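You operate a simulated robot arm through the tools that you are given. There is no shell and no other tool.

The job below is to be done with a simulated robot arm. You get a single attempt, and the scene is never put back.

Task
Sand the board margin matt, lay the edge tape on it and roll it down.
Fine: coarse block first, back on the island mat; seam roller back on its mat. Set down upright: seam roller.

It is judged by the outcome, as a careful person would: the job done as asked, and still so three seconds after it is handed in. It fails if anything else is knocked over, pushed out of place, dropped, spilled or broken.

Robot
A 6-joint arm with a two-finger gripper, fixed in place. Base frame: the origin is on the floor under the middle of its stand, x ahead of it, y to its left, z up; the work surface is at about z = 85. Readings come in cm, rad, newtons and seconds.
It reaches about 157.2 cm from its shoulder. Its first joint turns from -2.897 to 2.897 rad. Payload 2.45 kg.
The TCP is the grasp point between the finger pads, 2 cm short of the fingertips. In the tool frame z runs along the fingers and y along their closing line. The gripper opens to 14 cm; its body begins 16.8 cm behind the TCP.
Orientation is that of the tool frame in the base frame, as a unit quaternion [x, y, z, w]. With the fingers straight down and closing along the base's y, the tool's x points along the base's -x, its y along +y and its z along -z.

Tools
- The arm moves only by the tool play_rows. Its argument "series" is a list that holds one entry, the list of rows, each a list of 7 numbers: the shift along the tool's x, y, z in cm, then the turn, a rotation vector about the tool's x, y, z in rad, then the opening, from 0 (shut) to 1 (fully open). In form: [[[x, y, z, rx, ry, rz, claw], ...]]. A call has 1 to 20 rows; each row is the pose to reach, as a shift and turn from the pose commanded when the call began, along the tool's axes at that moment. Each row takes 0.2 s and may step no farther than 5 cm and 0.15 rad from the row before; otherwise, or with a gripper value out of range, the whole call is refused. A pose out of reach is approached as far as the arm can. The call stops where the force on the tool passes 70 N (or 10 N more than at its start, if that is more) or the arm is blocked; 0.2 s more then pass. Each finger travels about 4.5 cm/s and halts on what it meets, pressing with about 42 N; the grip force reading is that of the motor and also rises with nothing between the fingers. The clock runs only during rows and for 0.2 s after the last one: add rows that repeat a pose to give the fingers time. It gives the time, the measured TCP pose, the force on the tool (base axes), the opening and the grip force at its end, in the units of the frame above (readings bear some noise), with the torque about the TCP (base axes, N m) and any sound that the robot's microphone picked up.
- Cameras (640 x 400 px; columns grow to the right, rows downward): "scene" is fixed at [21.83, -50.06, 159.57]; the picture's right is [0.72, -0.70, 0.00], its down [-0.37, -0.38, -0.85] and it looks along [0.59, 0.61, -0.53] (base axes); focal length 339 px, centre (320, 200). "wrist" rides on the gripper at [7.8, 1.1, -20.9] in the tool frame; the picture's right is [-0.14, 0.99, 0.00], its down [-0.92, -0.13, -0.37] and it looks along [-0.37, -0.05, 0.93] (tool axes); focal length 280 px, centre (320, 200). There is no depth. A picture from a camera that has moved, and an enlarged one, comes with that camera's place and axes in the base frame and with its lens.
- camera(camera): a new picture of that camera. No time passes.
- close_up(camera, box): a new picture of the part [left, top, right, bottom] of that camera's present view, enlarged. No time passes.
- hand_in(): hands the job in; it is judged then, once.

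Nothing tells you positions but the pictures and the camera data. Unless the task says otherwise, let go and move clear before handing in.

The tools are called after "Emit:" by a JSON object that holds its "name" and its "arguments". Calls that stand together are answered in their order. play_rows: Moves the arm, as the interface text tells. Its arguments: {"type":"object","properties":{"series":{"type":"array","items":{"type":"array","items":{"type":"array","items":{"type":"number"}}}}},"required":["series"]} The other tools are called the same way: camera (camera) takes a picture; close_up (camera, box) takes an enlarged picture of a part of a camera's view; hand_in () hands the job in.

At the start:

```text
t: 0.0
eef_pos: [61.81, 27.27, 112.85]
ee_rot: [0.001, 1.0, 0.0, 0.0]
contact_force: [0.2, 0.0, 0.4]
ft_torque: [0.0, 0.0, -0.04]
opening: 13.99
gripper_force: 0.1
```

scene: 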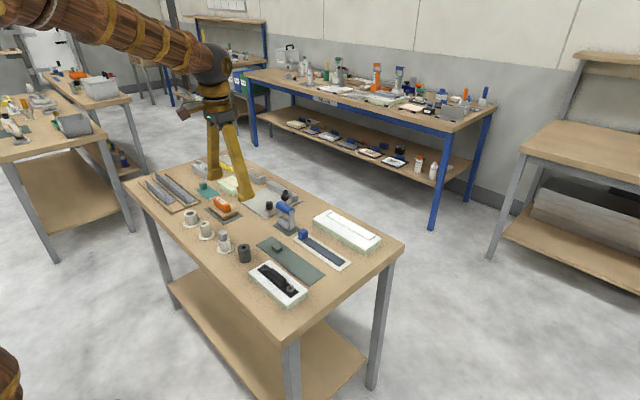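
wrist: 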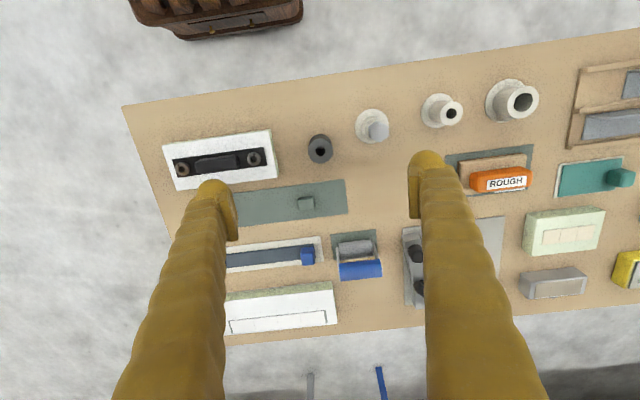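

I see a crowded bench under the gripper: an orange "ROUGH" block, a blue seam roller, a board and tape-like items. I'll take enlarged pictures first to identify everything.

Emit:
{"name": "close_up", "arguments": {"camera": "scene", "box": [120, 150, 270, 250]}}

Emit:
{"name": "close_up", "arguments": {"camera": "scene", "box": [230, 180, 400, 310]}}

Emit:
{"name": "close_up", "arguments": {"camera": "wrist", "box": [120, 90, 400, 340]}}

Emit:
{"name": "close_up", "arguments": {"camera": "wrist", "box": [380, 50, 640, 320]}}

```text
4.00 times, centred on (195, 200) of scene
camera zoom: at [21.83, -50.06, 159.57], right [0.72, -0.7, 0.0], down [-0.37, -0.38, -0.85], along [0.59, 0.61, -0.53], focal length 1355 px, centre (820, 200)
```

zoom: 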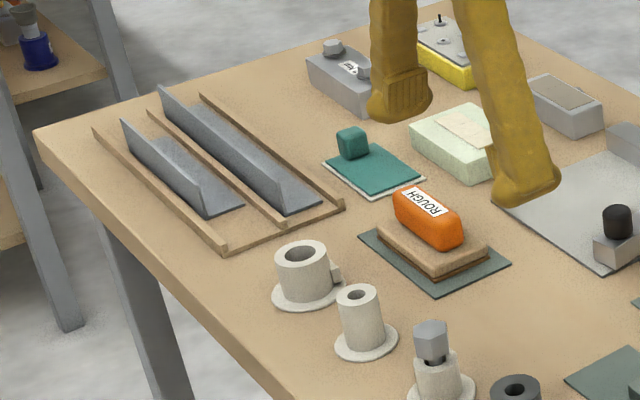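

```text
3.08 times, centred on (315, 245) of scene
camera zoom: at [21.83, -50.06, 159.57], right [0.72, -0.7, 0.0], down [-0.37, -0.38, -0.85], along [0.59, 0.61, -0.53], focal length 1042 px, centre (335, 62)
```

zoom: 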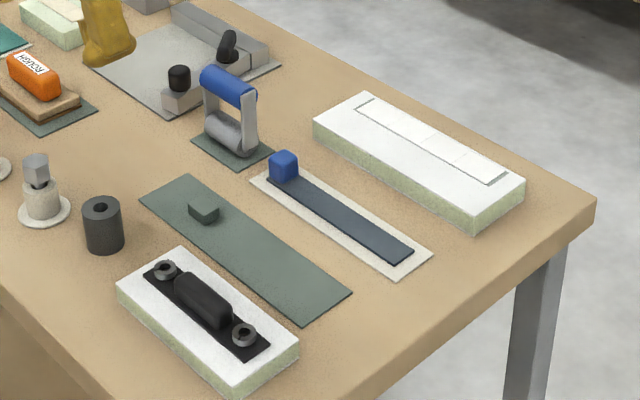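

```text
1.60 times, centred on (260, 215) of wrist
camera zoom: at [53.97, 28.21, 133.79], right [0.14, 0.99, 0.0], down [0.92, -0.13, 0.37], along [0.37, -0.05, -0.93], focal length 449 px, centre (416, 176)
```

zoom: 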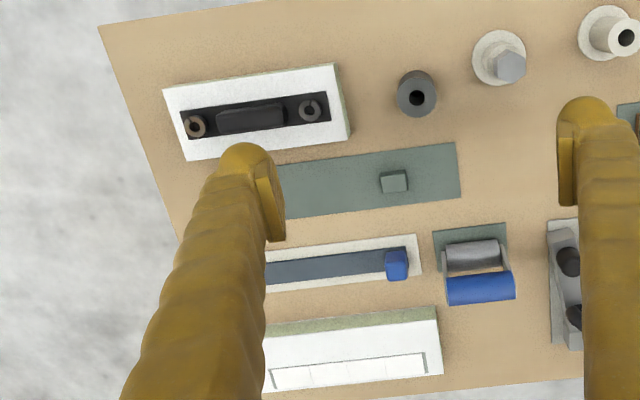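

```text
1.48 times, centred on (510, 185) of wrist
camera zoom: at [53.97, 28.21, 133.79], right [0.14, 0.99, 0.0], down [0.92, -0.13, 0.37], along [0.37, -0.05, -0.93], focal length 415 px, centre (38, 222)
```

zoom: 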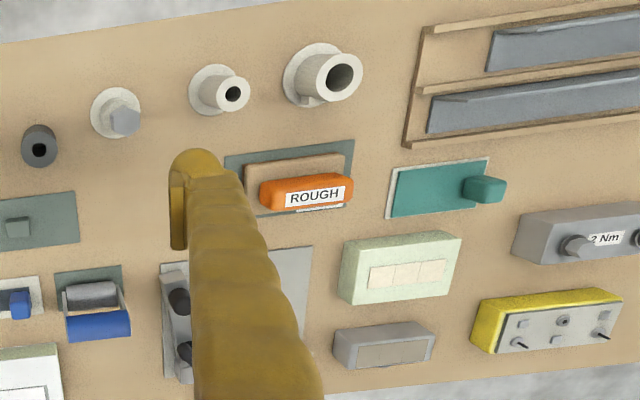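

The long dark blue strip with a blue tab on a white liner looks like the edge tape. The white board with the marked long strip looks like the board. I'll inspect the neighbouring benches and the details next.

Emit:
{"name": "close_up", "arguments": {"camera": "scene", "box": [0, 50, 160, 150]}}

Emit:
{"name": "close_up", "arguments": {"camera": "scene", "box": [240, 40, 400, 140]}}

Emit:
{"name": "close_up", "arguments": {"camera": "scene", "box": [360, 60, 500, 180]}}

Emit:
{"name": "close_up", "arguments": {"camera": "scene", "box": [300, 200, 390, 260]}}

Emit:
{"name": "close_up", "arguments": {"camera": "scene", "box": [240, 230, 330, 310]}}

Emit:
{"name": "close_up", "arguments": {"camera": "scene", "box": [240, 170, 320, 240]}}

```text
4.00 times, centred on (80, 100) of scene
camera zoom: at [21.83, -50.06, 159.57], right [0.72, -0.7, 0.0], down [-0.37, -0.38, -0.85], along [0.59, 0.61, -0.53], focal length 1355 px, centre (1280, 600)
```

zoom: 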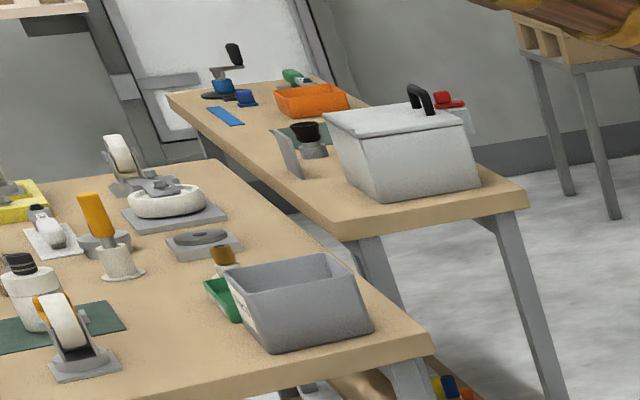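

```text
4.00 times, centred on (320, 90) of scene
camera zoom: at [21.83, -50.06, 159.57], right [0.72, -0.7, 0.0], down [-0.37, -0.38, -0.85], along [0.59, 0.61, -0.53], focal length 1355 px, centre (320, 640)
```

zoom: 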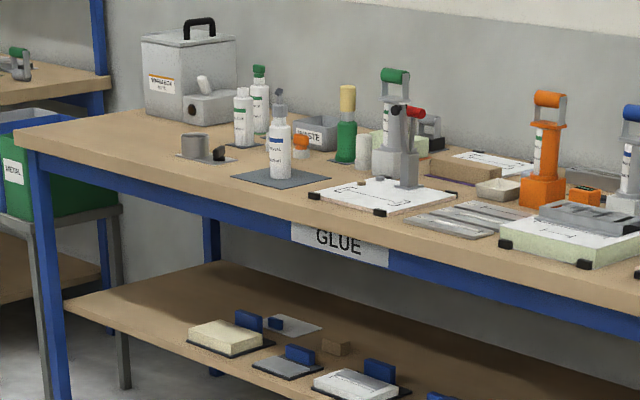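

```text
3.33 times, centred on (430, 120) of scene
camera zoom: at [21.83, -50.06, 159.57], right [0.72, -0.7, 0.0], down [-0.37, -0.38, -0.85], along [0.59, 0.61, -0.53], focal length 1129 px, centre (-47, 467)
```

zoom: 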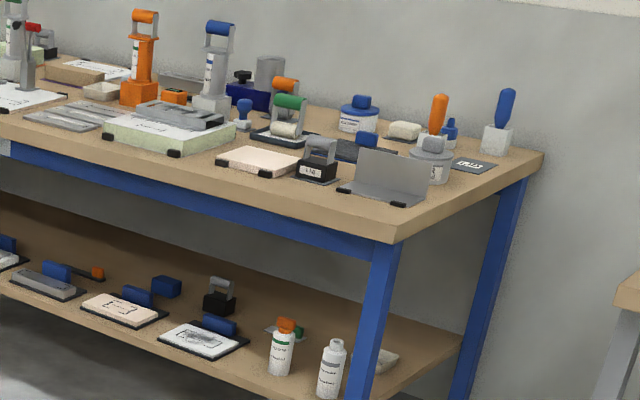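

```text
6.67 times, centred on (345, 230) of scene
camera zoom: at [21.83, -50.06, 159.57], right [0.72, -0.7, 0.0], down [-0.37, -0.38, -0.85], along [0.59, 0.61, -0.53], focal length 2259 px, centre (153, 0)
```

zoom: 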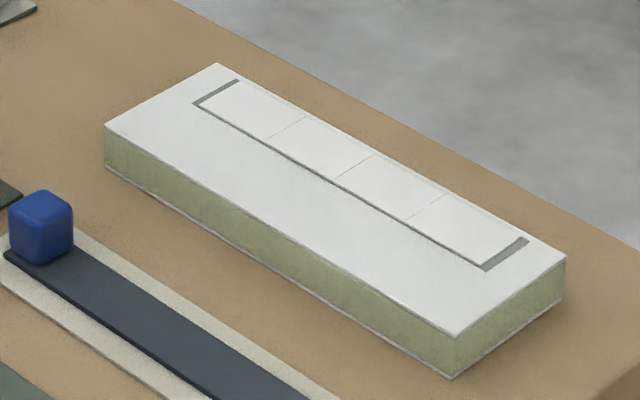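

```text
5.00 times, centred on (285, 270) of scene
camera zoom: at [21.83, -50.06, 159.57], right [0.72, -0.7, 0.0], down [-0.37, -0.38, -0.85], along [0.59, 0.61, -0.53], focal length 1694 px, centre (495, -150)
```

zoom: 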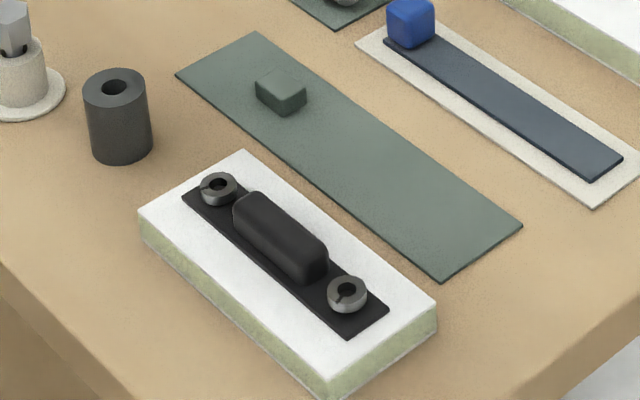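

```text
5.71 times, centred on (280, 205) of scene
camera zoom: at [21.83, -50.06, 159.57], right [0.72, -0.7, 0.0], down [-0.37, -0.38, -0.85], along [0.59, 0.61, -0.53], focal length 1936 px, centre (549, 171)
```

zoom: 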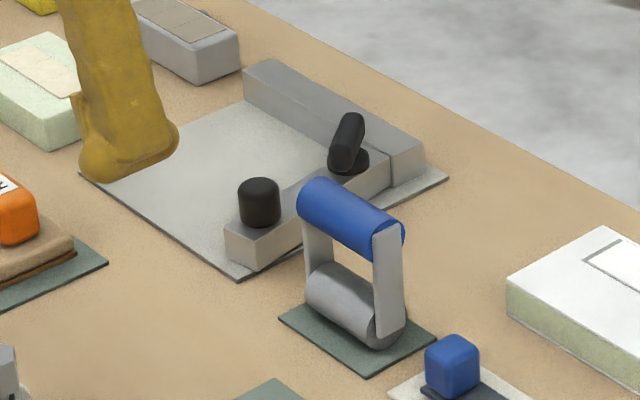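

Everything appears lined up with the base axes. I'll raise the arm and move it out over the far side to get a clear view of the board and tape.

Emit:
{"name": "play_rows", "arguments": {"series": [[[-3.8, -0.7, -0.9, 0, 0, 0, 1], [-7.6, -1.4, -1.8, 0, 0, 0, 1], [-11.4, -2.1, -2.7, 0, 0, 0, 1], [-15.2, -2.8, -3.6, 0, 0, 0, 1], [-19, -3.5, -4.5, 0, 0, 0, 1], [-22.8, -4.2, -5.4, 0, 0, 0, 1], [-26.6, -4.9, -6.3, 0, 0, 0, 1], [-30.4, -5.6, -7.2, 0, 0, 0, 1], [-34.2, -6.3, -8.1, 0, 0, 0, 1], [-38, -7, -9, 0, 0, 0, 1], [-38, -7, -9, 0, 0, 0, 1]]]}}

Emit:
{"name": "camera", "arguments": {"camera": "wrist"}}

Emit:
{"name": "close_up", "arguments": {"camera": "wrist", "box": [180, 40, 420, 190]}}

```text
t: 2.4
eef_pos: [99.68, 20.28, 121.83]
ee_rot: [0.0, 1.0, 0.0, 0.0]
contact_force: [0.0, 0.5, -0.5]
ft_torque: [0.04, 0.01, 0.04]
opening: 13.99
gripper_force: 0.0
```

```text
taken
camera wrist: at [91.85, 21.42, 142.8], right [0.14, 0.99, 0.0], down [0.92, -0.13, 0.37], along [0.37, -0.05, -0.93], focal length 280 px, centre (320, 200)
```

wrist: 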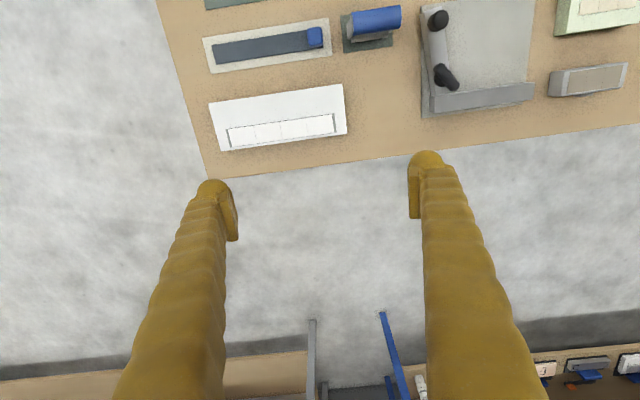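

```text
2.67 times, centred on (300, 115) of wrist
camera zoom: at [91.85, 21.42, 142.8], right [0.14, 0.99, 0.0], down [0.92, -0.13, 0.37], along [0.37, -0.05, -0.93], focal length 748 px, centre (373, 427)
```

zoom: 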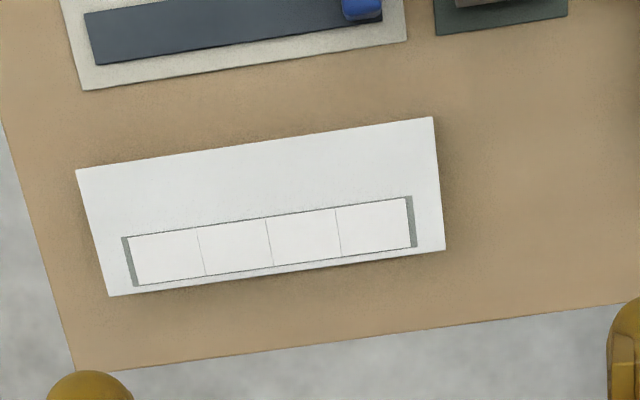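

The margin lies at about x 96.5–100, y 3–23 on the board. The tape is about 20 × 3.1 cm and lies parallel to it, about 15 cm nearer the robot. Next I'll look closely at the ROUGH block.

Emit:
{"name": "play_rows", "arguments": {"series": [[[2.2, 3, 1, 0, 0, 0, 1], [4.4, 6, 2, 0, 0, 0, 1], [6.6, 9, 3, 0, 0, 0, 1], [8.8, 12, 4, 0, 0, 0, 1], [11, 15, 5, 0, 0, 0, 1], [13.2, 18, 6, 0, 0, 0, 1], [15.4, 21, 7, 0, 0, 0, 1], [17.6, 24, 8, 0, 0, 0, 1], [19.8, 27, 9, 0, 0, 0, 1], [22, 30, 10, 0, 0, 0, 1], [22, 30, 10, 0, 0, 0, 1]]]}}

Emit:
{"name": "camera", "arguments": {"camera": "wrist"}}

Emit:
{"name": "close_up", "arguments": {"camera": "wrist", "box": [240, 80, 440, 205]}}

Emit:
{"name": "close_up", "arguments": {"camera": "scene", "box": [190, 180, 260, 230]}}

```text
t: 4.8
eef_pos: [77.6, 50.09, 111.58]
ee_rot: [0.0, 1.0, 0.0, -0.001]
contact_force: [-0.2, 0.3, 0.8]
ft_torque: [0.0, 0.01, 0.0]
opening: 14.02
gripper_force: 0.0
```

```text
taken
camera wrist: at [69.83, 51.24, 132.57], right [0.14, 0.99, 0.0], down [0.92, -0.13, 0.37], along [0.36, -0.05, -0.93], focal length 280 px, centre (320, 200)
```

wrist: 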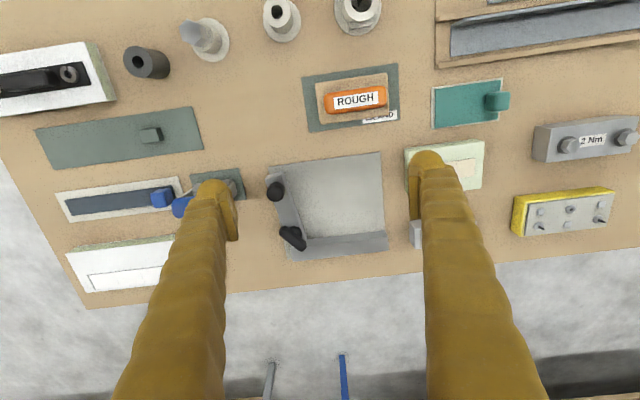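

```text
3.20 times, centred on (340, 142) of wrist
camera zoom: at [69.83, 51.24, 132.57], right [0.14, 0.99, 0.0], down [0.92, -0.13, 0.37], along [0.36, -0.05, -0.93], focal length 897 px, centre (256, 384)
```

zoom: 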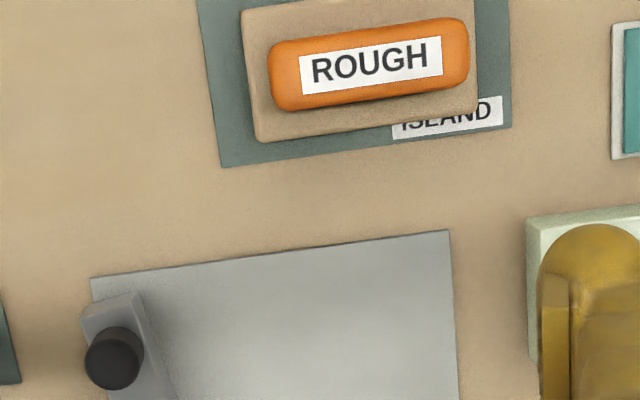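

```text
8.00 times, centred on (225, 205) of scene
camera zoom: at [21.83, -50.06, 159.57], right [0.72, -0.7, 0.0], down [-0.37, -0.38, -0.85], along [0.59, 0.61, -0.53], focal length 2710 px, centre (1080, 160)
```

zoom: 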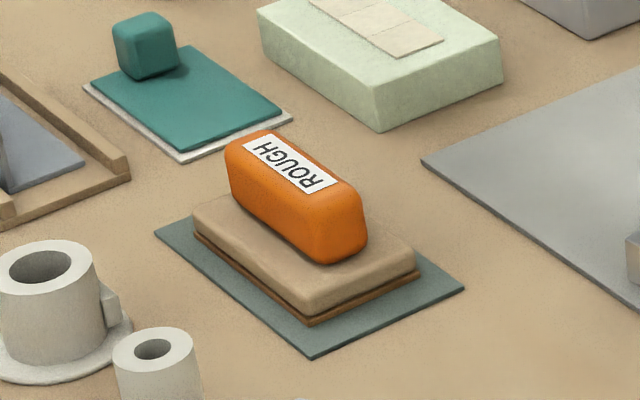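

The mat under the ROUGH block is labelled ISLAND, and the block is centred at about (72.0, 56.0) with its handle top near z ≈ 90. I'll turn the gripper 90° so it closes across the handle, and hover above it.

Emit:
{"name": "play_rows", "arguments": {"series": [[[0.51, 0.54, 0.73, 0, 0, 0.1428, 1], [1.02, 1.08, 1.45, 0, 0, 0.2856, 1], [1.53, 1.63, 2.18, 0, 0, 0.4284, 1], [2.04, 2.17, 2.91, 0, 0, 0.5712, 1], [2.55, 2.71, 3.64, 0, 0, 0.714, 1], [3.05, 3.25, 4.36, 0, 0, 0.8568, 1], [3.56, 3.79, 5.09, 0, 0, 0.9996, 1], [4.07, 4.33, 5.82, 0, 0, 1.1424, 1], [4.58, 4.88, 6.55, 0, 0, 1.2852, 1], [5.09, 5.42, 7.27, 0, 0, 1.428, 1], [5.6, 5.96, 8, 0, 0, 1.5708, 1], [5.6, 5.96, 8, 0, 0, 1.5708, 1]]]}}

Emit:
{"name": "camera", "arguments": {"camera": "wrist"}}

Emit:
{"name": "camera", "arguments": {"camera": "scene"}}

```text
t: 7.4
eef_pos: [72.0, 56.12, 103.86]
ee_rot: [0.707, 0.707, -0.001, 0.001]
contact_force: [0.9, 0.3, -0.4]
ft_torque: [0.07, -0.02, 0.03]
opening: 14.03
gripper_force: 0.0
```

```text
taken
camera wrist: at [73.25, 63.86, 124.78], right [0.99, -0.14, 0.0], down [-0.13, -0.92, 0.37], along [-0.05, -0.37, -0.93], focal length 280 px, centre (320, 200)
```

wrist: 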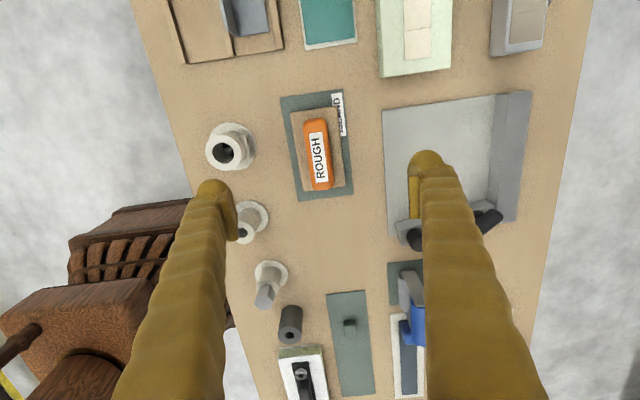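

```text
taken
```

scene: 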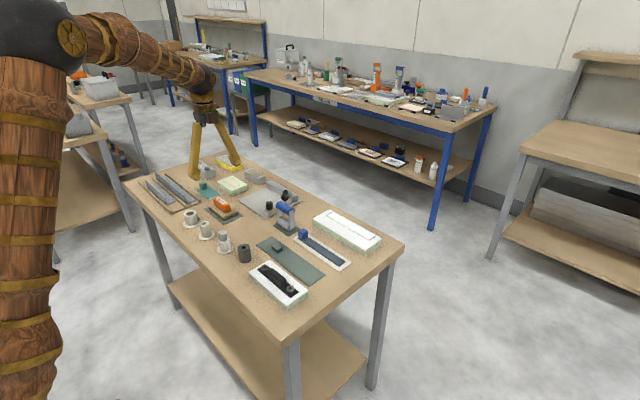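

The gripper is centred over the block. I'll narrow the opening to about 7 cm to clear the neighbours and go part of the way down.

Emit:
{"name": "play_rows", "arguments": {"series": [[[0, 0, 0, 0, 0, 0, 0.5], [0, 0, 0, 0, 0, 0, 0.5], [0, 0, 0, 0, 0, 0, 0.5], [0, 0, 2, 0, 0, 0, 0.5], [0, 0, 4, 0, 0, 0, 0.5], [0, 0, 6, 0, 0, 0, 0.5], [0, 0, 8, 0, 0, 0, 0.5], [0, 0, 9.5, 0, 0, 0, 0.5], [0, 0, 10.5, 0, 0, 0, 0.5], [0, 0, 10.5, 0, 0, 0, 0.5]]]}}

Emit:
{"name": "camera", "arguments": {"camera": "wrist"}}

Emit:
{"name": "close_up", "arguments": {"camera": "scene", "box": [170, 150, 270, 230]}}

```text
t: 9.6
eef_pos: [72.24, 56.09, 93.36]
ee_rot: [0.707, 0.707, 0.0, 0.001]
contact_force: [0.7, -0.2, 0.3]
ft_torque: [0.0, -0.04, 0.01]
opening: 7.01
gripper_force: 0.1
```

```text
taken
camera wrist: at [73.34, 63.9, 114.29], right [0.99, -0.14, 0.0], down [-0.13, -0.92, 0.37], along [-0.05, -0.37, -0.93], focal length 280 px, centre (320, 200)
```

wrist: 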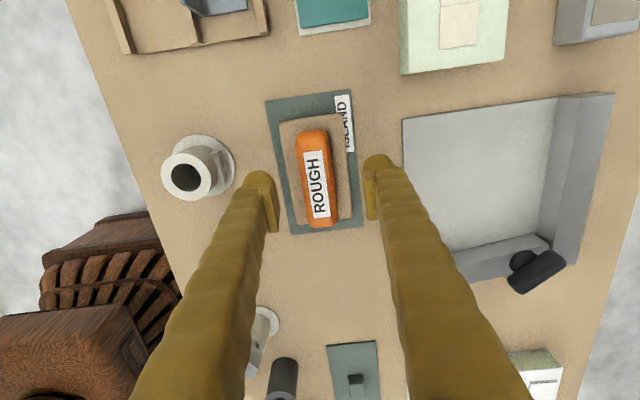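

```text
5.00 times, centred on (220, 190) of scene
camera zoom: at [21.83, -50.06, 159.57], right [0.72, -0.7, 0.0], down [-0.37, -0.38, -0.85], along [0.59, 0.61, -0.53], focal length 1694 px, centre (820, 250)
```

zoom: 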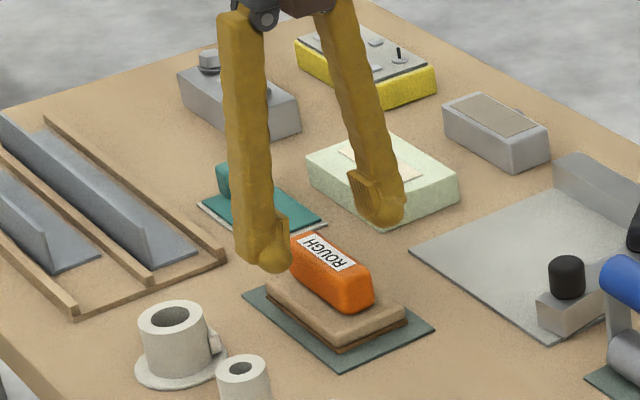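

The fingers straddle the orange handle. I'll ease down to TCP z ≈ 90, fingertips near 88 and above the pad, and check the force.

Emit:
{"name": "play_rows", "arguments": {"series": [[[0, -0.1, 1, 0, 0, 0, 0.5], [0, -0.2, 2, 0, 0, 0, 0.5], [0, -0.2, 2.6, 0, 0, 0, 0.5], [0, -0.2, 3.0, 0, 0, 0, 0.5], [0, -0.2, 3.4, 0, 0, 0, 0.5], [0, -0.2, 3.4, 0, 0, 0, 0.5]]]}}

Emit:
{"name": "camera", "arguments": {"camera": "wrist"}}

Emit:
{"name": "close_up", "arguments": {"camera": "scene", "box": [190, 180, 260, 230]}}

```text
t: 11.0
eef_pos: [71.82, 56.09, 89.86]
ee_rot: [0.707, 0.707, 0.0, 0.001]
contact_force: [0.1, -0.3, -0.2]
ft_torque: [-0.03, -0.01, 0.0]
opening: 6.97
gripper_force: 0.1
```

```text
taken
camera wrist: at [73.03, 63.95, 110.78], right [0.99, -0.14, 0.0], down [-0.13, -0.92, 0.37], along [-0.05, -0.37, -0.93], focal length 280 px, centre (320, 200)
```

wrist: 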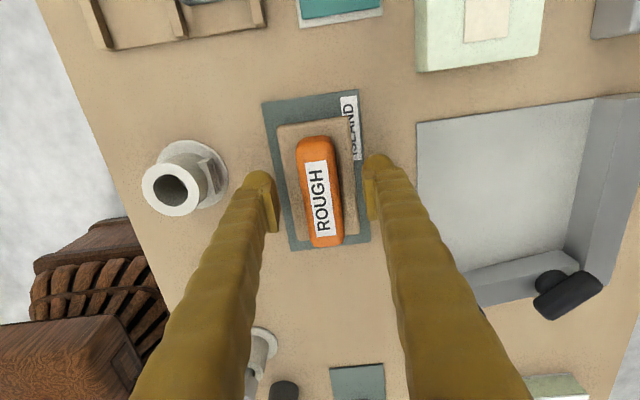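

```text
8.00 times, centred on (225, 205) of scene
camera zoom: at [21.83, -50.06, 159.57], right [0.72, -0.7, 0.0], down [-0.37, -0.38, -0.85], along [0.59, 0.61, -0.53], focal length 2710 px, centre (1080, 160)
```

zoom: 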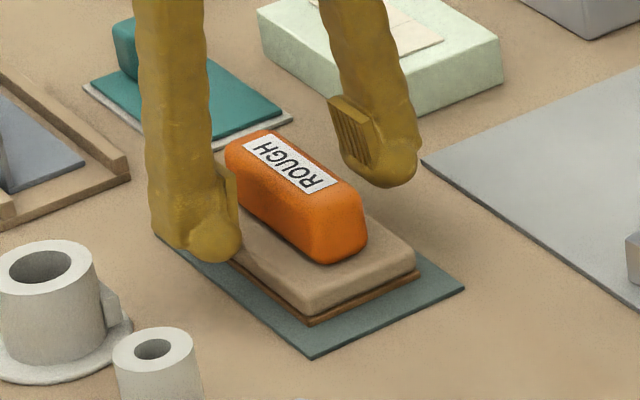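

The fingertips are level with the handle and clear of the pad, with no contact force. I'll close the grip on the handle.

Emit:
{"name": "play_rows", "arguments": {"series": [[[0, 0, 0, 0, 0, 0, 0.35], [0, 0, 0, 0, 0, 0, 0.25], [0, 0, 0, 0, 0, 0, 0.15], [0, 0, 0, 0, 0, 0, 0.1], [0, 0, 0, 0, 0, 0, 0.1], [0, 0, 0, 0, 0, 0, 0.1]]]}}

Emit:
{"name": "camera", "arguments": {"camera": "wrist"}}

Emit:
{"name": "close_up", "arguments": {"camera": "scene", "box": [190, 180, 260, 230]}}

```text
t: 12.4
eef_pos: [71.87, 56.13, 89.83]
ee_rot: [0.707, 0.707, 0.0, 0.0]
contact_force: [2.8, 1.1, -0.2]
ft_torque: [0.0, -0.04, -0.02]
opening: 2.9
gripper_force: 42.5
```

```text
taken
camera wrist: at [73.04, 63.96, 110.78], right [0.99, -0.14, 0.0], down [-0.13, -0.92, 0.37], along [-0.05, -0.37, -0.93], focal length 280 px, centre (320, 200)
```

wrist: 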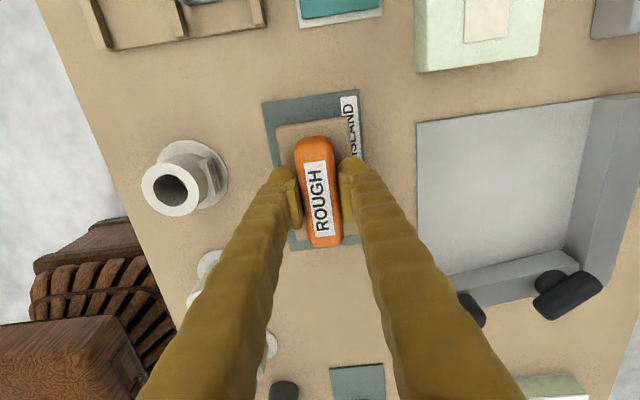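

```text
8.00 times, centred on (225, 205) of scene
camera zoom: at [21.83, -50.06, 159.57], right [0.72, -0.7, 0.0], down [-0.37, -0.38, -0.85], along [0.59, 0.61, -0.53], focal length 2710 px, centre (1080, 160)
```

zoom: 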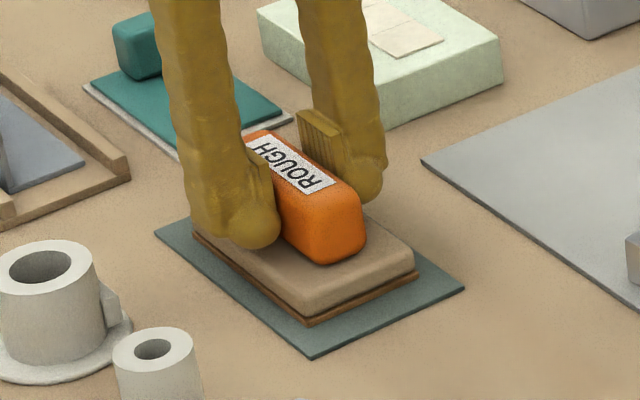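

The block is held at 2.9 cm opening. I'll lift it straight up and carry it high over to the board.

Emit:
{"name": "play_rows", "arguments": {"series": [[[0, 0, -2, 0, 0, 0, 0.1], [0, 0, -5, 0, 0, 0, 0.1], [0, 0, -9, 0, 0, 0, 0.1], [0, 0, -13, 0, 0, 0, 0.1], [0, 0, -17, 0, 0, 0, 0.1], [-3.6, 2.2, -17, 0, 0, 0, 0.1], [-7.2, 4.4, -17, 0, 0, 0, 0.1], [-10.8, 6.6, -17, 0, 0, 0, 0.1], [-14.4, 8.8, -17, 0, 0, 0, 0.1], [-18, 11, -17, 0, 0, 0, 0.1], [-21.6, 13.2, -17, 0, 0, 0, 0.1], [-25.2, 15.4, -17, 0, 0, 0, 0.1], [-28.8, 17.6, -17, 0, 0, 0, 0.1], [-32.4, 19.8, -17, 0, 0, 0, 0.1], [-36, 22, -17, 0, 0, 0, 0.1], [-39.6, 24.2, -17, 0, 0, 0, 0.1], [-43, 26.3, -17, 0, 0, 0, 0.1], [-43, 26.3, -17, 0, 0, 0, 0.1]]]}}

Emit:
{"name": "camera", "arguments": {"camera": "wrist"}}

Emit:
{"name": "camera", "arguments": {"camera": "scene"}}

```text
t: 16.2
eef_pos: [98.14, 13.13, 106.82]
ee_rot: [0.707, 0.707, 0.0, 0.0]
contact_force: [-0.1, 0.6, -2.0]
ft_torque: [0.02, 0.0, -0.01]
opening: 2.86
gripper_force: 41.6
```

```text
taken
camera wrist: at [99.3, 20.89, 127.85], right [0.99, -0.14, 0.0], down [-0.13, -0.92, 0.37], along [-0.05, -0.37, -0.93], focal length 280 px, centre (320, 200)
```

wrist: 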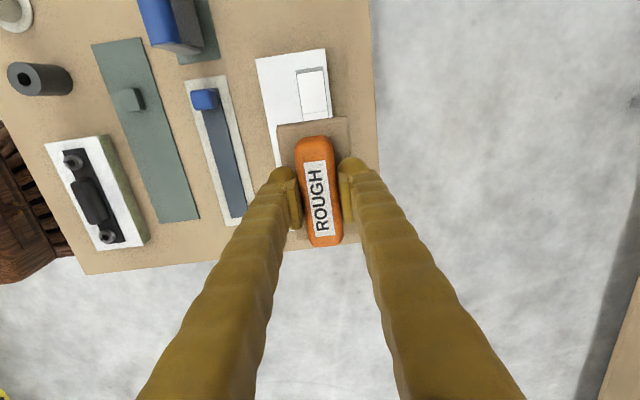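

```text
taken
```

scene: 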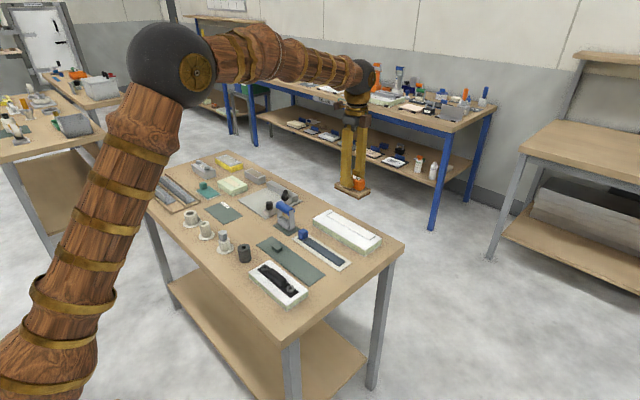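

I'm holding the block above the board. I'll zoom in to check the alignment with the margin before lowering.

Emit:
{"name": "close_up", "arguments": {"camera": "wrist", "box": [230, 30, 390, 130]}}

Emit:
{"name": "close_up", "arguments": {"camera": "scene", "box": [290, 150, 410, 260]}}

```text
4.00 times, centred on (310, 80) of wrist
camera zoom: at [99.3, 20.89, 127.85], right [0.99, -0.14, 0.0], down [-0.13, -0.92, 0.37], along [-0.05, -0.37, -0.93], focal length 1122 px, centre (360, 680)
```

zoom: 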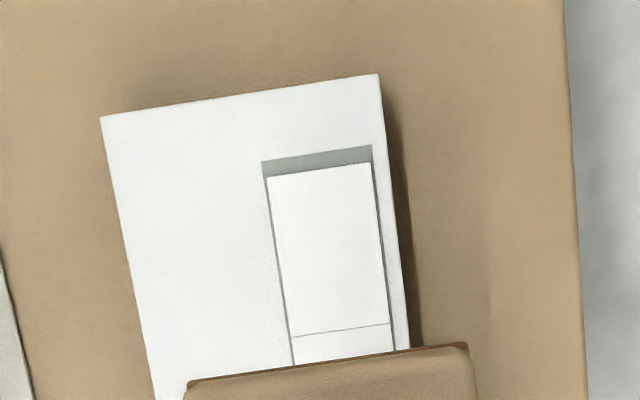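

```text
3.64 times, centred on (350, 205) of scene
camera zoom: at [21.83, -50.06, 159.57], right [0.72, -0.7, 0.0], down [-0.37, -0.38, -0.85], along [0.59, 0.61, -0.53], focal length 1232 px, centre (211, 182)
```

zoom: 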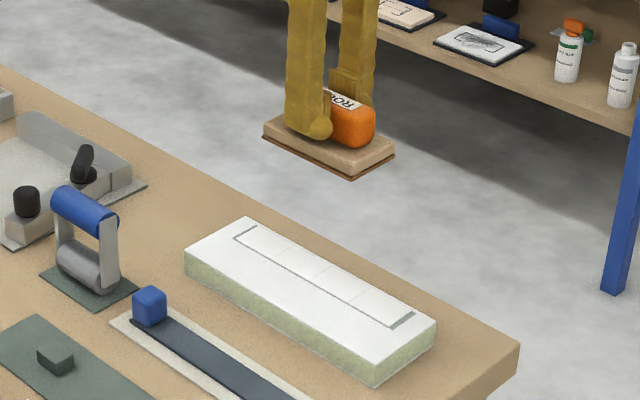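

The cells span x 96.5–99.95, y 2.95–22.95, and the held block is centred over them. I'll lower it in stages, feeling for contact.

Emit:
{"name": "play_rows", "arguments": {"series": [[[0, 0.1, 4, 0, 0, 0, 0.1], [0, 0.1, 8, 0, 0, 0, 0.1], [0, 0.1, 11, 0, 0, 0, 0.1], [0, 0.1, 12.5, 0, 0, 0, 0.1], [0, 0.1, 13, 0, 0, 0, 0.1], [0, 0.1, 13.4, 0, 0, 0, 0.1], [0, 0.1, 13.4, 0, 0, 0, 0.1]]]}}

Emit:
{"name": "close_up", "arguments": {"camera": "scene", "box": [290, 180, 400, 260]}}

```text
t: 17.8
eef_pos: [98.37, 13.06, 93.45]
ee_rot: [0.708, 0.707, 0.0, 0.001]
contact_force: [-0.2, -0.1, -1.5]
ft_torque: [-0.02, 0.01, 0.0]
opening: 2.87
gripper_force: 42.2
```

```text
5.00 times, centred on (345, 220) of scene
camera zoom: at [21.83, -50.06, 159.57], right [0.72, -0.7, 0.0], down [-0.37, -0.38, -0.85], along [0.59, 0.61, -0.53], focal length 1694 px, centre (195, 100)
```

zoom: 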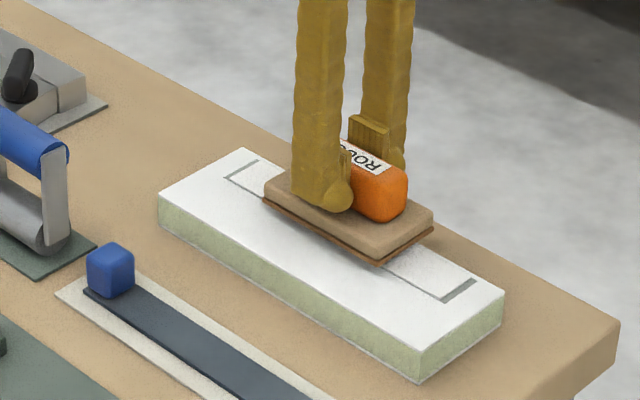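

It is still just above the board. I'll lower in small steps until I feel contact.

Emit:
{"name": "play_rows", "arguments": {"series": [[[0, 0, 0.2, 0, 0, 0, 0.1], [0, 0, 0.4, 0, 0, 0, 0.1], [0, 0, 0.6, 0, 0, 0, 0.1], [0, 0, 0.6, 0, 0, 0, 0.1]]]}}

```text
t: 18.8
eef_pos: [98.48, 13.13, 92.94]
ee_rot: [0.706, 0.708, 0.0, 0.0]
contact_force: [-0.2, 0.5, -2.4]
ft_torque: [0.0, 0.01, -0.01]
opening: 2.88
gripper_force: 41.7
```

Emit:
{"name": "play_rows", "arguments": {"series": [[[0, -0.1, 0.2, 0, 0, 0, 0.1], [0, -0.1, 0.3, 0, 0, 0, 0.1], [0, -0.1, 0.3, 0, 0, 0, 0.1]]]}}

Emit:
{"name": "close_up", "arguments": {"camera": "scene", "box": [290, 180, 400, 260]}}

```text
t: 19.6
eef_pos: [98.3, 13.02, 92.51]
ee_rot: [0.708, 0.707, 0.0, 0.001]
contact_force: [-0.8, 0.5, -2.6]
ft_torque: [-0.02, 0.03, -0.03]
opening: 2.88
gripper_force: 42.1
```

```text
5.00 times, centred on (345, 220) of scene
camera zoom: at [21.83, -50.06, 159.57], right [0.72, -0.7, 0.0], down [-0.37, -0.38, -0.85], along [0.59, 0.61, -0.53], focal length 1694 px, centre (195, 100)
```

zoom: 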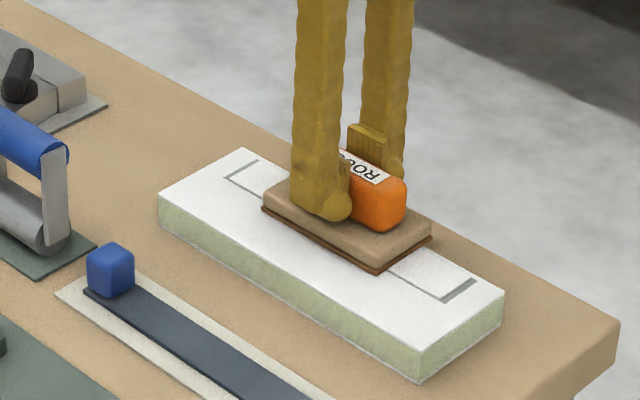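

It is almost touching now. I'll continue down by fractions.

Emit:
{"name": "play_rows", "arguments": {"series": [[[0, 0, 0.1, 0, 0, 0, 0.1], [0, 0, 0.2, 0, 0, 0, 0.1], [0, 0, 0.2, 0, 0, 0, 0.1]]]}}

```text
t: 20.4
eef_pos: [98.34, 13.1, 92.49]
ee_rot: [0.707, 0.707, 0.001, 0.001]
contact_force: [-6.4, -1.5, 16.8]
ft_torque: [-0.01, 0.13, -0.04]
opening: 2.89
gripper_force: 41.8
```

Contact is about 17 N. I'll make a first gentle stroke along the margin and check that the board stays put.

Emit:
{"name": "play_rows", "arguments": {"series": [[[1, 0, 0.2, 0, 0, 0, 0.1], [2, 0, 0.2, 0, 0, 0, 0.1], [3, 0, 0.2, 0, 0, 0, 0.1], [4, 0, 0.2, 0, 0, 0, 0.1], [5, 0, 0.2, 0, 0, 0, 0.1], [5, 0, 0.2, 0, 0, 0, 0.1]]]}}

Emit:
{"name": "close_up", "arguments": {"camera": "scene", "box": [290, 180, 400, 260]}}

```text
t: 21.6
eef_pos: [98.37, 17.63, 92.56]
ee_rot: [0.707, 0.707, 0.001, 0.0]
contact_force: [0.3, 3.2, 8.4]
ft_torque: [0.11, -0.01, 0.08]
opening: 2.9
gripper_force: 42.0
stopped in row 5: the force on the tool passed its limit at 71 N (the readings are from after the stop); the commanded pose is now the measured one
```

```text
5.00 times, centred on (345, 220) of scene
camera zoom: at [21.83, -50.06, 159.57], right [0.72, -0.7, 0.0], down [-0.37, -0.38, -0.85], along [0.59, 0.61, -0.53], focal length 1694 px, centre (195, 100)
```

zoom: 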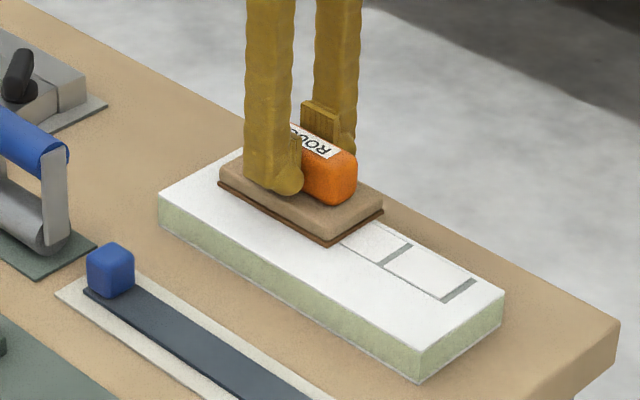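

I mistakenly pressed an extra 0.2 cm and the stroke stopped on force. The board hasn't moved, so I'll look closer at the surface change.

Emit:
{"name": "close_up", "arguments": {"camera": "scene", "box": [325, 205, 395, 255]}}

Emit:
{"name": "camera", "arguments": {"camera": "wrist"}}

```text
8.00 times, centred on (360, 230) of scene
camera zoom: at [21.83, -50.06, 159.57], right [0.72, -0.7, 0.0], down [-0.37, -0.38, -0.85], along [0.59, 0.61, -0.53], focal length 2710 px, centre (0, -40)
```

zoom: 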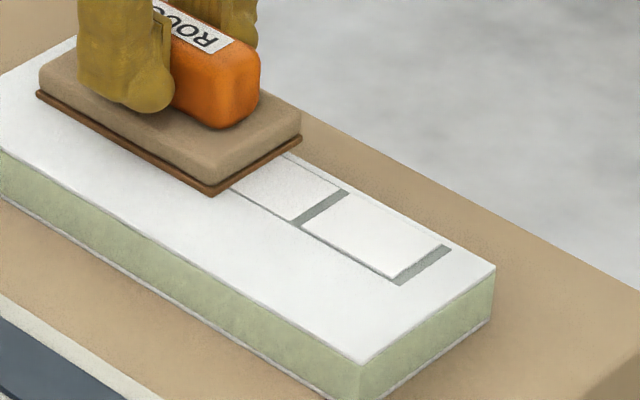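

```text
taken
camera wrist: at [99.42, 25.53, 113.47], right [0.99, -0.14, 0.0], down [-0.13, -0.92, 0.37], along [-0.05, -0.36, -0.93], focal length 280 px, centre (320, 200)
```

wrist: 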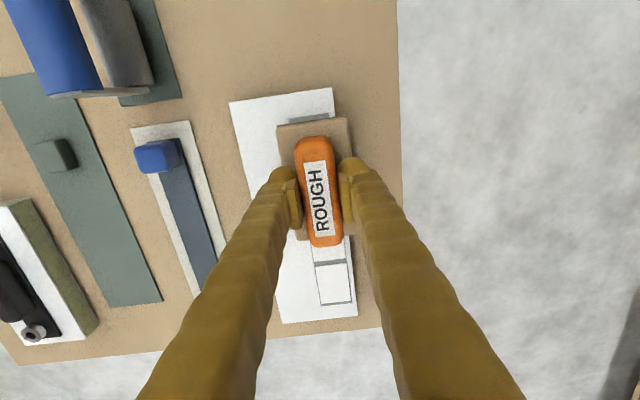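

Sanded cells are turning dull grey-white, so the sanding is working. I'll continue with the z command unchanged, stroking toward −y.

Emit:
{"name": "play_rows", "arguments": {"series": [[[-1, -0.1, 0.02, 0, 0, 0, 0.1], [-2, -0.1, 0.02, 0, 0, 0, 0.1], [-3, -0.1, 0.02, 0, 0, 0, 0.1], [-4, -0.1, 0.02, 0, 0, 0, 0.1], [-5, -0.1, 0.02, 0, 0, 0, 0.1], [-6, -0.1, 0.02, 0, 0, 0, 0.1]]]}}

Emit:
{"name": "close_up", "arguments": {"camera": "scene", "box": [290, 180, 400, 260]}}

```text
t: 23.0
eef_pos: [98.33, 11.7, 92.55]
ee_rot: [0.707, 0.707, 0.0, 0.001]
contact_force: [0.3, 5.0, 19.4]
ft_torque: [0.11, 0.03, -0.08]
opening: 2.89
gripper_force: 42.3
```

```text
5.00 times, centred on (345, 220) of scene
camera zoom: at [21.83, -50.06, 159.57], right [0.72, -0.7, 0.0], down [-0.37, -0.38, -0.85], along [0.59, 0.61, -0.53], focal length 1694 px, centre (195, 100)
```

zoom: 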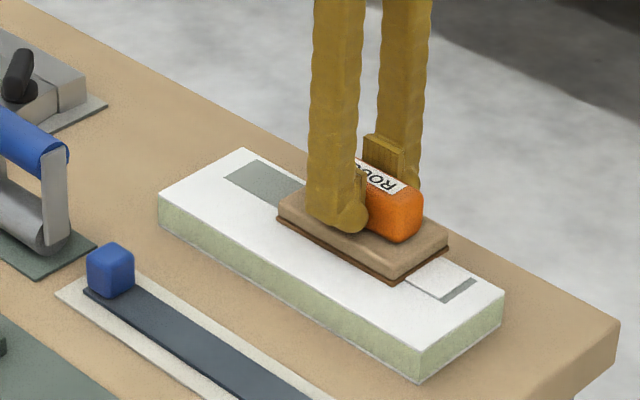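

The +y end has turned fully grey matt. I'll keep going toward −y, then stroke back and forth.

Emit:
{"name": "play_rows", "arguments": {"series": [[[-1, 0, 0, 0, 0, 0, 0.1], [-2, 0, 0, 0, 0, 0, 0.1], [-3, 0, 0, 0, 0, 0, 0.1], [-4, 0, 0, 0, 0, 0, 0.1], [-4.5, 0, 0, 0, 0, 0, 0.1], [-3.5, 0, 0, 0, 0, 0, 0.1], [-2.5, 0, 0, 0, 0, 0, 0.1], [-1.5, 0, 0, 0, 0, 0, 0.1], [-0.5, 0, 0, 0, 0, 0, 0.1], [0.5, 0, 0, 0, 0, 0, 0.1], [0.5, 0, 0, 0, 0, 0, 0.1]]]}}

Emit:
{"name": "close_up", "arguments": {"camera": "scene", "box": [290, 180, 400, 260]}}

```text
t: 25.4
eef_pos: [98.13, 12.17, 92.44]
ee_rot: [0.707, 0.707, 0.001, 0.002]
contact_force: [0.2, -11.2, 33.2]
ft_torque: [-0.1, 0.03, -0.05]
opening: 2.86
gripper_force: 41.9
```

```text
5.00 times, centred on (345, 220) of scene
camera zoom: at [21.83, -50.06, 159.57], right [0.72, -0.7, 0.0], down [-0.37, -0.38, -0.85], along [0.59, 0.61, -0.53], focal length 1694 px, centre (195, 100)
```

zoom: 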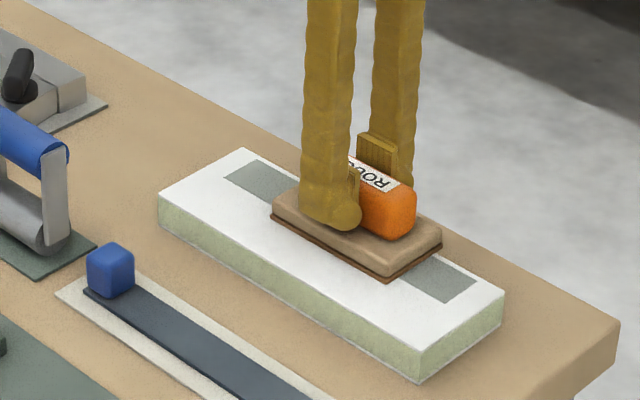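

Both ends are now grey matt. I'll ease the pressure a little, stroke to +y, and look at the middle cells.

Emit:
{"name": "play_rows", "arguments": {"series": [[[1, 0.05, -0.07, 0, 0, 0, 0.1], [2, 0.1, -0.07, 0, 0, 0, 0.1], [3, 0.1, -0.07, 0, 0, 0, 0.1], [4, 0.1, -0.07, 0, 0, 0, 0.1], [5, 0.1, -0.07, 0, 0, 0, 0.1], [5.7, 0.1, -0.07, 0, 0, 0, 0.1], [5.7, 0.1, -0.07, 0, 0, 0, 0.1]]]}}

Emit:
{"name": "close_up", "arguments": {"camera": "scene", "box": [290, 180, 400, 260]}}

```text
t: 27.0
eef_pos: [98.47, 17.93, 92.41]
ee_rot: [0.707, 0.707, 0.0, 0.001]
contact_force: [-0.2, -0.7, -1.7]
ft_torque: [0.03, 0.02, 0.0]
opening: 2.85
gripper_force: 41.6
```

```text
5.00 times, centred on (345, 220) of scene
camera zoom: at [21.83, -50.06, 159.57], right [0.72, -0.7, 0.0], down [-0.37, -0.38, -0.85], along [0.59, 0.61, -0.53], focal length 1694 px, centre (195, 100)
```

zoom: 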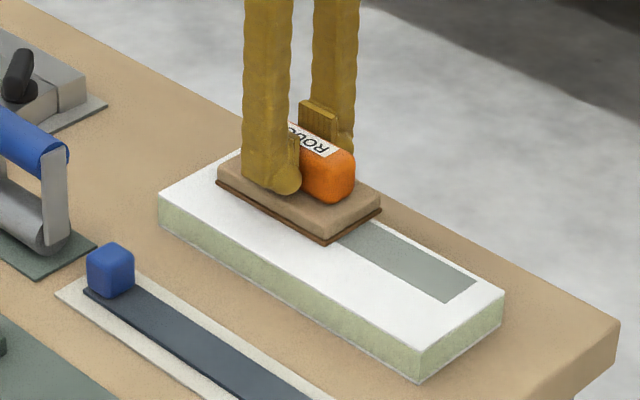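

The visible cells are all matt. I'll lift off and inspect the whole margin.

Emit:
{"name": "play_rows", "arguments": {"series": [[[0, 0, -1, 0, 0, 0, 0.1], [0, 0, -4, 0, 0, 0, 0.1], [0, 0, -8, 0, 0, 0, 0.1], [0, 0, -12, 0, 0, 0, 0.1], [0, 0, -14.5, 0, 0, 0, 0.1], [0, 0, -14.5, 0, 0, 0, 0.1]]]}}

Emit:
{"name": "close_up", "arguments": {"camera": "scene", "box": [290, 180, 400, 260]}}

Emit:
{"name": "camera", "arguments": {"camera": "wrist"}}

```text
t: 28.4
eef_pos: [98.18, 18.02, 107.21]
ee_rot: [0.707, 0.707, 0.0, 0.001]
contact_force: [0.5, 0.5, -2.3]
ft_torque: [-0.04, -0.05, 0.01]
opening: 2.87
gripper_force: 42.7
```

```text
5.00 times, centred on (345, 220) of scene
camera zoom: at [21.83, -50.06, 159.57], right [0.72, -0.7, 0.0], down [-0.37, -0.38, -0.85], along [0.59, 0.61, -0.53], focal length 1694 px, centre (195, 100)
```

zoom: 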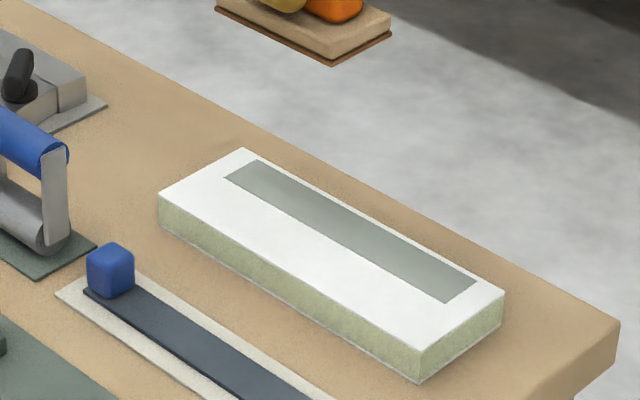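

```text
taken
camera wrist: at [99.32, 25.85, 128.08], right [0.99, -0.14, 0.0], down [-0.13, -0.92, 0.37], along [-0.05, -0.37, -0.93], focal length 280 px, centre (320, 200)
```

wrist: 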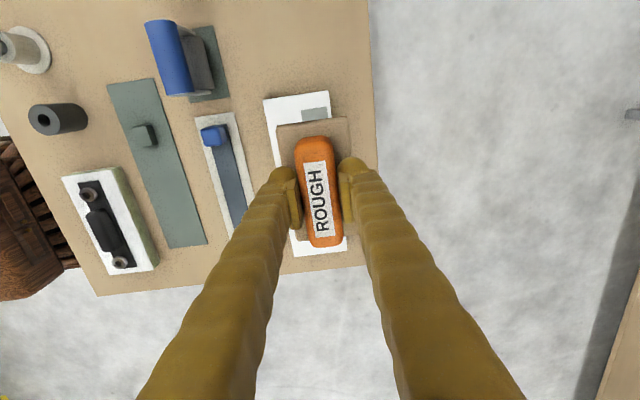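

The whole margin is evenly matt. Now I'll carry the block back to the ISLAND mat.

Emit:
{"name": "play_rows", "arguments": {"series": [[[3.2, -2.2, 0, 0, 0, 0, 0.1], [6.4, -4.4, 0, 0, 0, 0, 0.1], [9.6, -6.6, 0, 0, 0, 0, 0.1], [12.8, -8.8, 0, 0, 0, 0, 0.1], [16, -11, 0, 0, 0, 0, 0.1], [19.2, -13.2, 0, 0, 0, 0, 0.1], [22.4, -15.4, 0, 0, 0, 0, 0.1], [25.6, -17.6, 0, 0, 0, 0, 0.1], [28.8, -19.8, 0, 0, 0, 0, 0.1], [32, -22, 0, 0, 0, 0, 0.1], [35.2, -24.2, 0, 0, 0, 0, 0.1], [38.1, -26.35, 0, 0, 0, 0, 0.1], [38.1, -26.35, 3, 0, 0, 0, 0.1], [38.1, -26.35, 7, 0, 0, 0, 0.1], [38.1, -26.35, 10, 0, 0, 0, 0.1], [38.1, -26.35, 10, 0, 0, 0, 0.1]]]}}

Emit:
{"name": "camera", "arguments": {"camera": "wrist"}}

Emit:
{"name": "close_up", "arguments": {"camera": "scene", "box": [170, 150, 270, 230]}}

```text
t: 31.8
eef_pos: [71.87, 56.08, 97.0]
ee_rot: [0.707, 0.707, 0.001, 0.002]
contact_force: [-0.8, -1.0, -1.2]
ft_torque: [0.02, 0.01, -0.02]
opening: 2.91
gripper_force: 42.0
```

```text
taken
camera wrist: at [72.97, 63.93, 117.91], right [0.99, -0.14, 0.0], down [-0.13, -0.92, 0.37], along [-0.05, -0.37, -0.93], focal length 280 px, centre (320, 200)
```

wrist: 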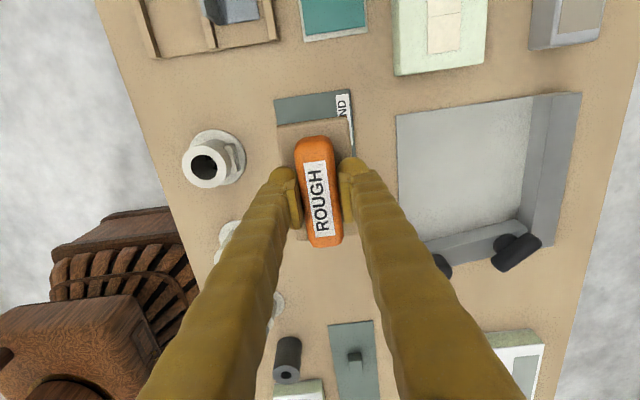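

```text
5.00 times, centred on (220, 190) of scene
camera zoom: at [21.83, -50.06, 159.57], right [0.72, -0.7, 0.0], down [-0.37, -0.38, -0.85], along [0.59, 0.61, -0.53], focal length 1694 px, centre (820, 250)
```

zoom: 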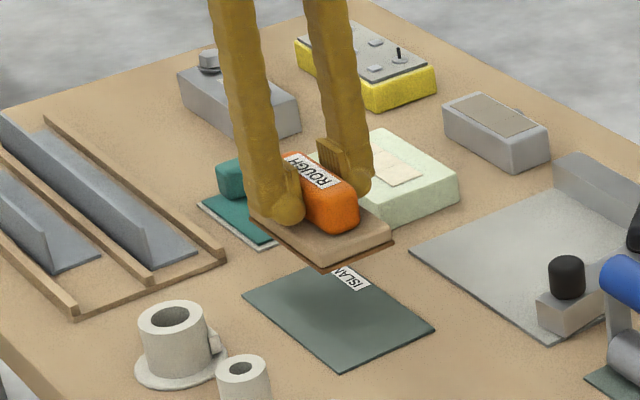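

It is aligned over the mat. I'll lower to just above it.

Emit:
{"name": "play_rows", "arguments": {"series": [[[0, 0, 3, 0, 0, 0, 0.1], [0, 0, 5.5, 0, 0, 0, 0.1], [0, 0, 6.5, 0, 0, 0, 0.1], [0, 0, 6.8, 0, 0, 0, 0.1], [0, 0, 7.0, 0, 0, 0, 0.1], [0, 0, 7.0, 0, 0, 0, 0.1]]]}}

```text
t: 33.2
eef_pos: [71.95, 56.03, 89.93]
ee_rot: [0.707, 0.707, 0.001, 0.0]
contact_force: [0.4, 0.7, -1.6]
ft_torque: [0.02, -0.02, -0.07]
opening: 2.88
gripper_force: 42.2
```

Emit:
{"name": "play_rows", "arguments": {"series": [[[0, 0, 0.1, 0, 0, 0, 0.1], [0, 0, 0.1, 0, 0, 0, 0.1]]]}}

Emit:
{"name": "close_up", "arguments": {"camera": "scene", "box": [190, 180, 260, 230]}}

```text
t: 33.8
eef_pos: [72.04, 55.94, 89.75]
ee_rot: [0.707, 0.707, 0.001, 0.002]
contact_force: [0.2, 0.7, -1.3]
ft_torque: [-0.03, 0.01, 0.0]
opening: 2.88
gripper_force: 42.0
```

```text
8.00 times, centred on (225, 205) of scene
camera zoom: at [21.83, -50.06, 159.57], right [0.72, -0.7, 0.0], down [-0.37, -0.38, -0.85], along [0.59, 0.61, -0.53], focal length 2710 px, centre (1080, 160)
```

zoom: 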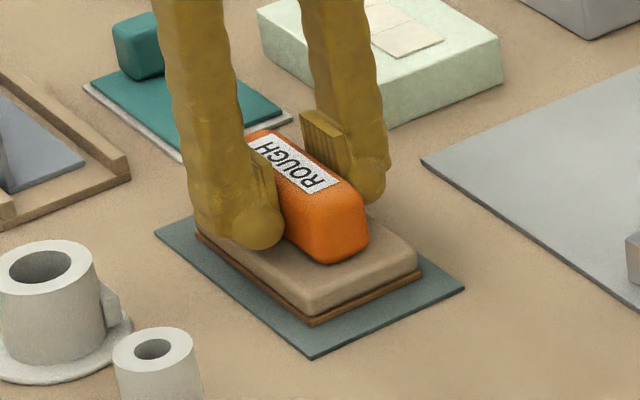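

Emit:
{"name": "play_rows", "arguments": {"series": [[[0, 0, 0.1, 0, 0, 0, 0.1], [0, 0, 0.1, 0, 0, 0, 0.1]]]}}

```text
t: 34.4
eef_pos: [72.13, 56.14, 89.83]
ee_rot: [0.708, 0.706, 0.001, 0.001]
contact_force: [-2.9, -2.2, 7.5]
ft_torque: [-0.03, 0.08, -0.01]
opening: 2.89
gripper_force: 42.1
```

The block is resting on the mat with light contact. I'll release it and rise straight up.

Emit:
{"name": "play_rows", "arguments": {"series": [[[0, 0, 0, 0, 0, 0, 0.3], [0, 0, 0, 0, 0, 0, 0.5], [0, 0, 0, 0, 0, 0, 0.5], [0, 0, 0, 0, 0, 0, 0.5], [0, 0, -1, 0, 0, 0, 0.5], [0, 0, -3, 0, 0, 0, 0.5], [0, 0, -7, 0, 0, 0, 0.5], [0, 0, -11, 0, 0, 0, 0.5], [0, 0, -15, 0, 0, 0, 0.5], [0, 0, -18, 0, 0, 0, 0.5], [0, 0, -18, 0, 0, 0, 0.5]]]}}

Emit:
{"name": "camera", "arguments": {"camera": "wrist"}}

Emit:
{"name": "close_up", "arguments": {"camera": "scene", "box": [190, 180, 260, 230]}}

```text
t: 36.8
eef_pos: [71.92, 56.04, 107.7]
ee_rot: [0.707, 0.707, 0.0, 0.001]
contact_force: [-0.9, 0.7, 0.2]
ft_torque: [-0.01, -0.03, 0.04]
opening: 7.0
gripper_force: 0.0
```

```text
taken
camera wrist: at [73.02, 63.86, 128.78], right [0.99, -0.14, 0.0], down [-0.13, -0.92, 0.37], along [-0.05, -0.37, -0.93], focal length 280 px, centre (320, 200)
```

wrist: 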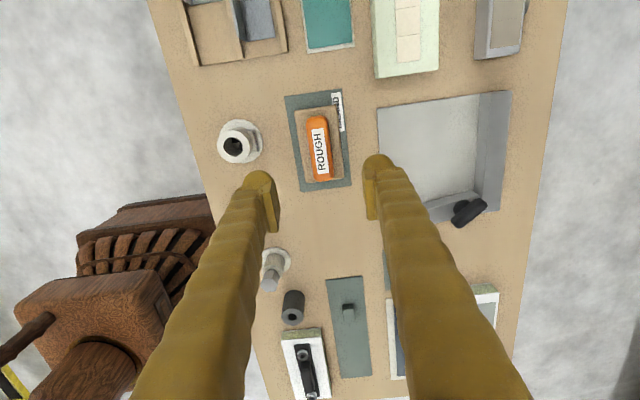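

```text
8.00 times, centred on (225, 205) of scene
camera zoom: at [21.83, -50.06, 159.57], right [0.72, -0.7, 0.0], down [-0.37, -0.38, -0.85], along [0.59, 0.61, -0.53], focal length 2710 px, centre (1080, 160)
```

zoom: 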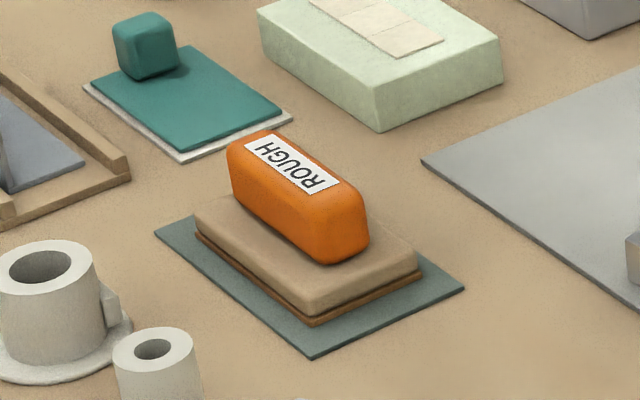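

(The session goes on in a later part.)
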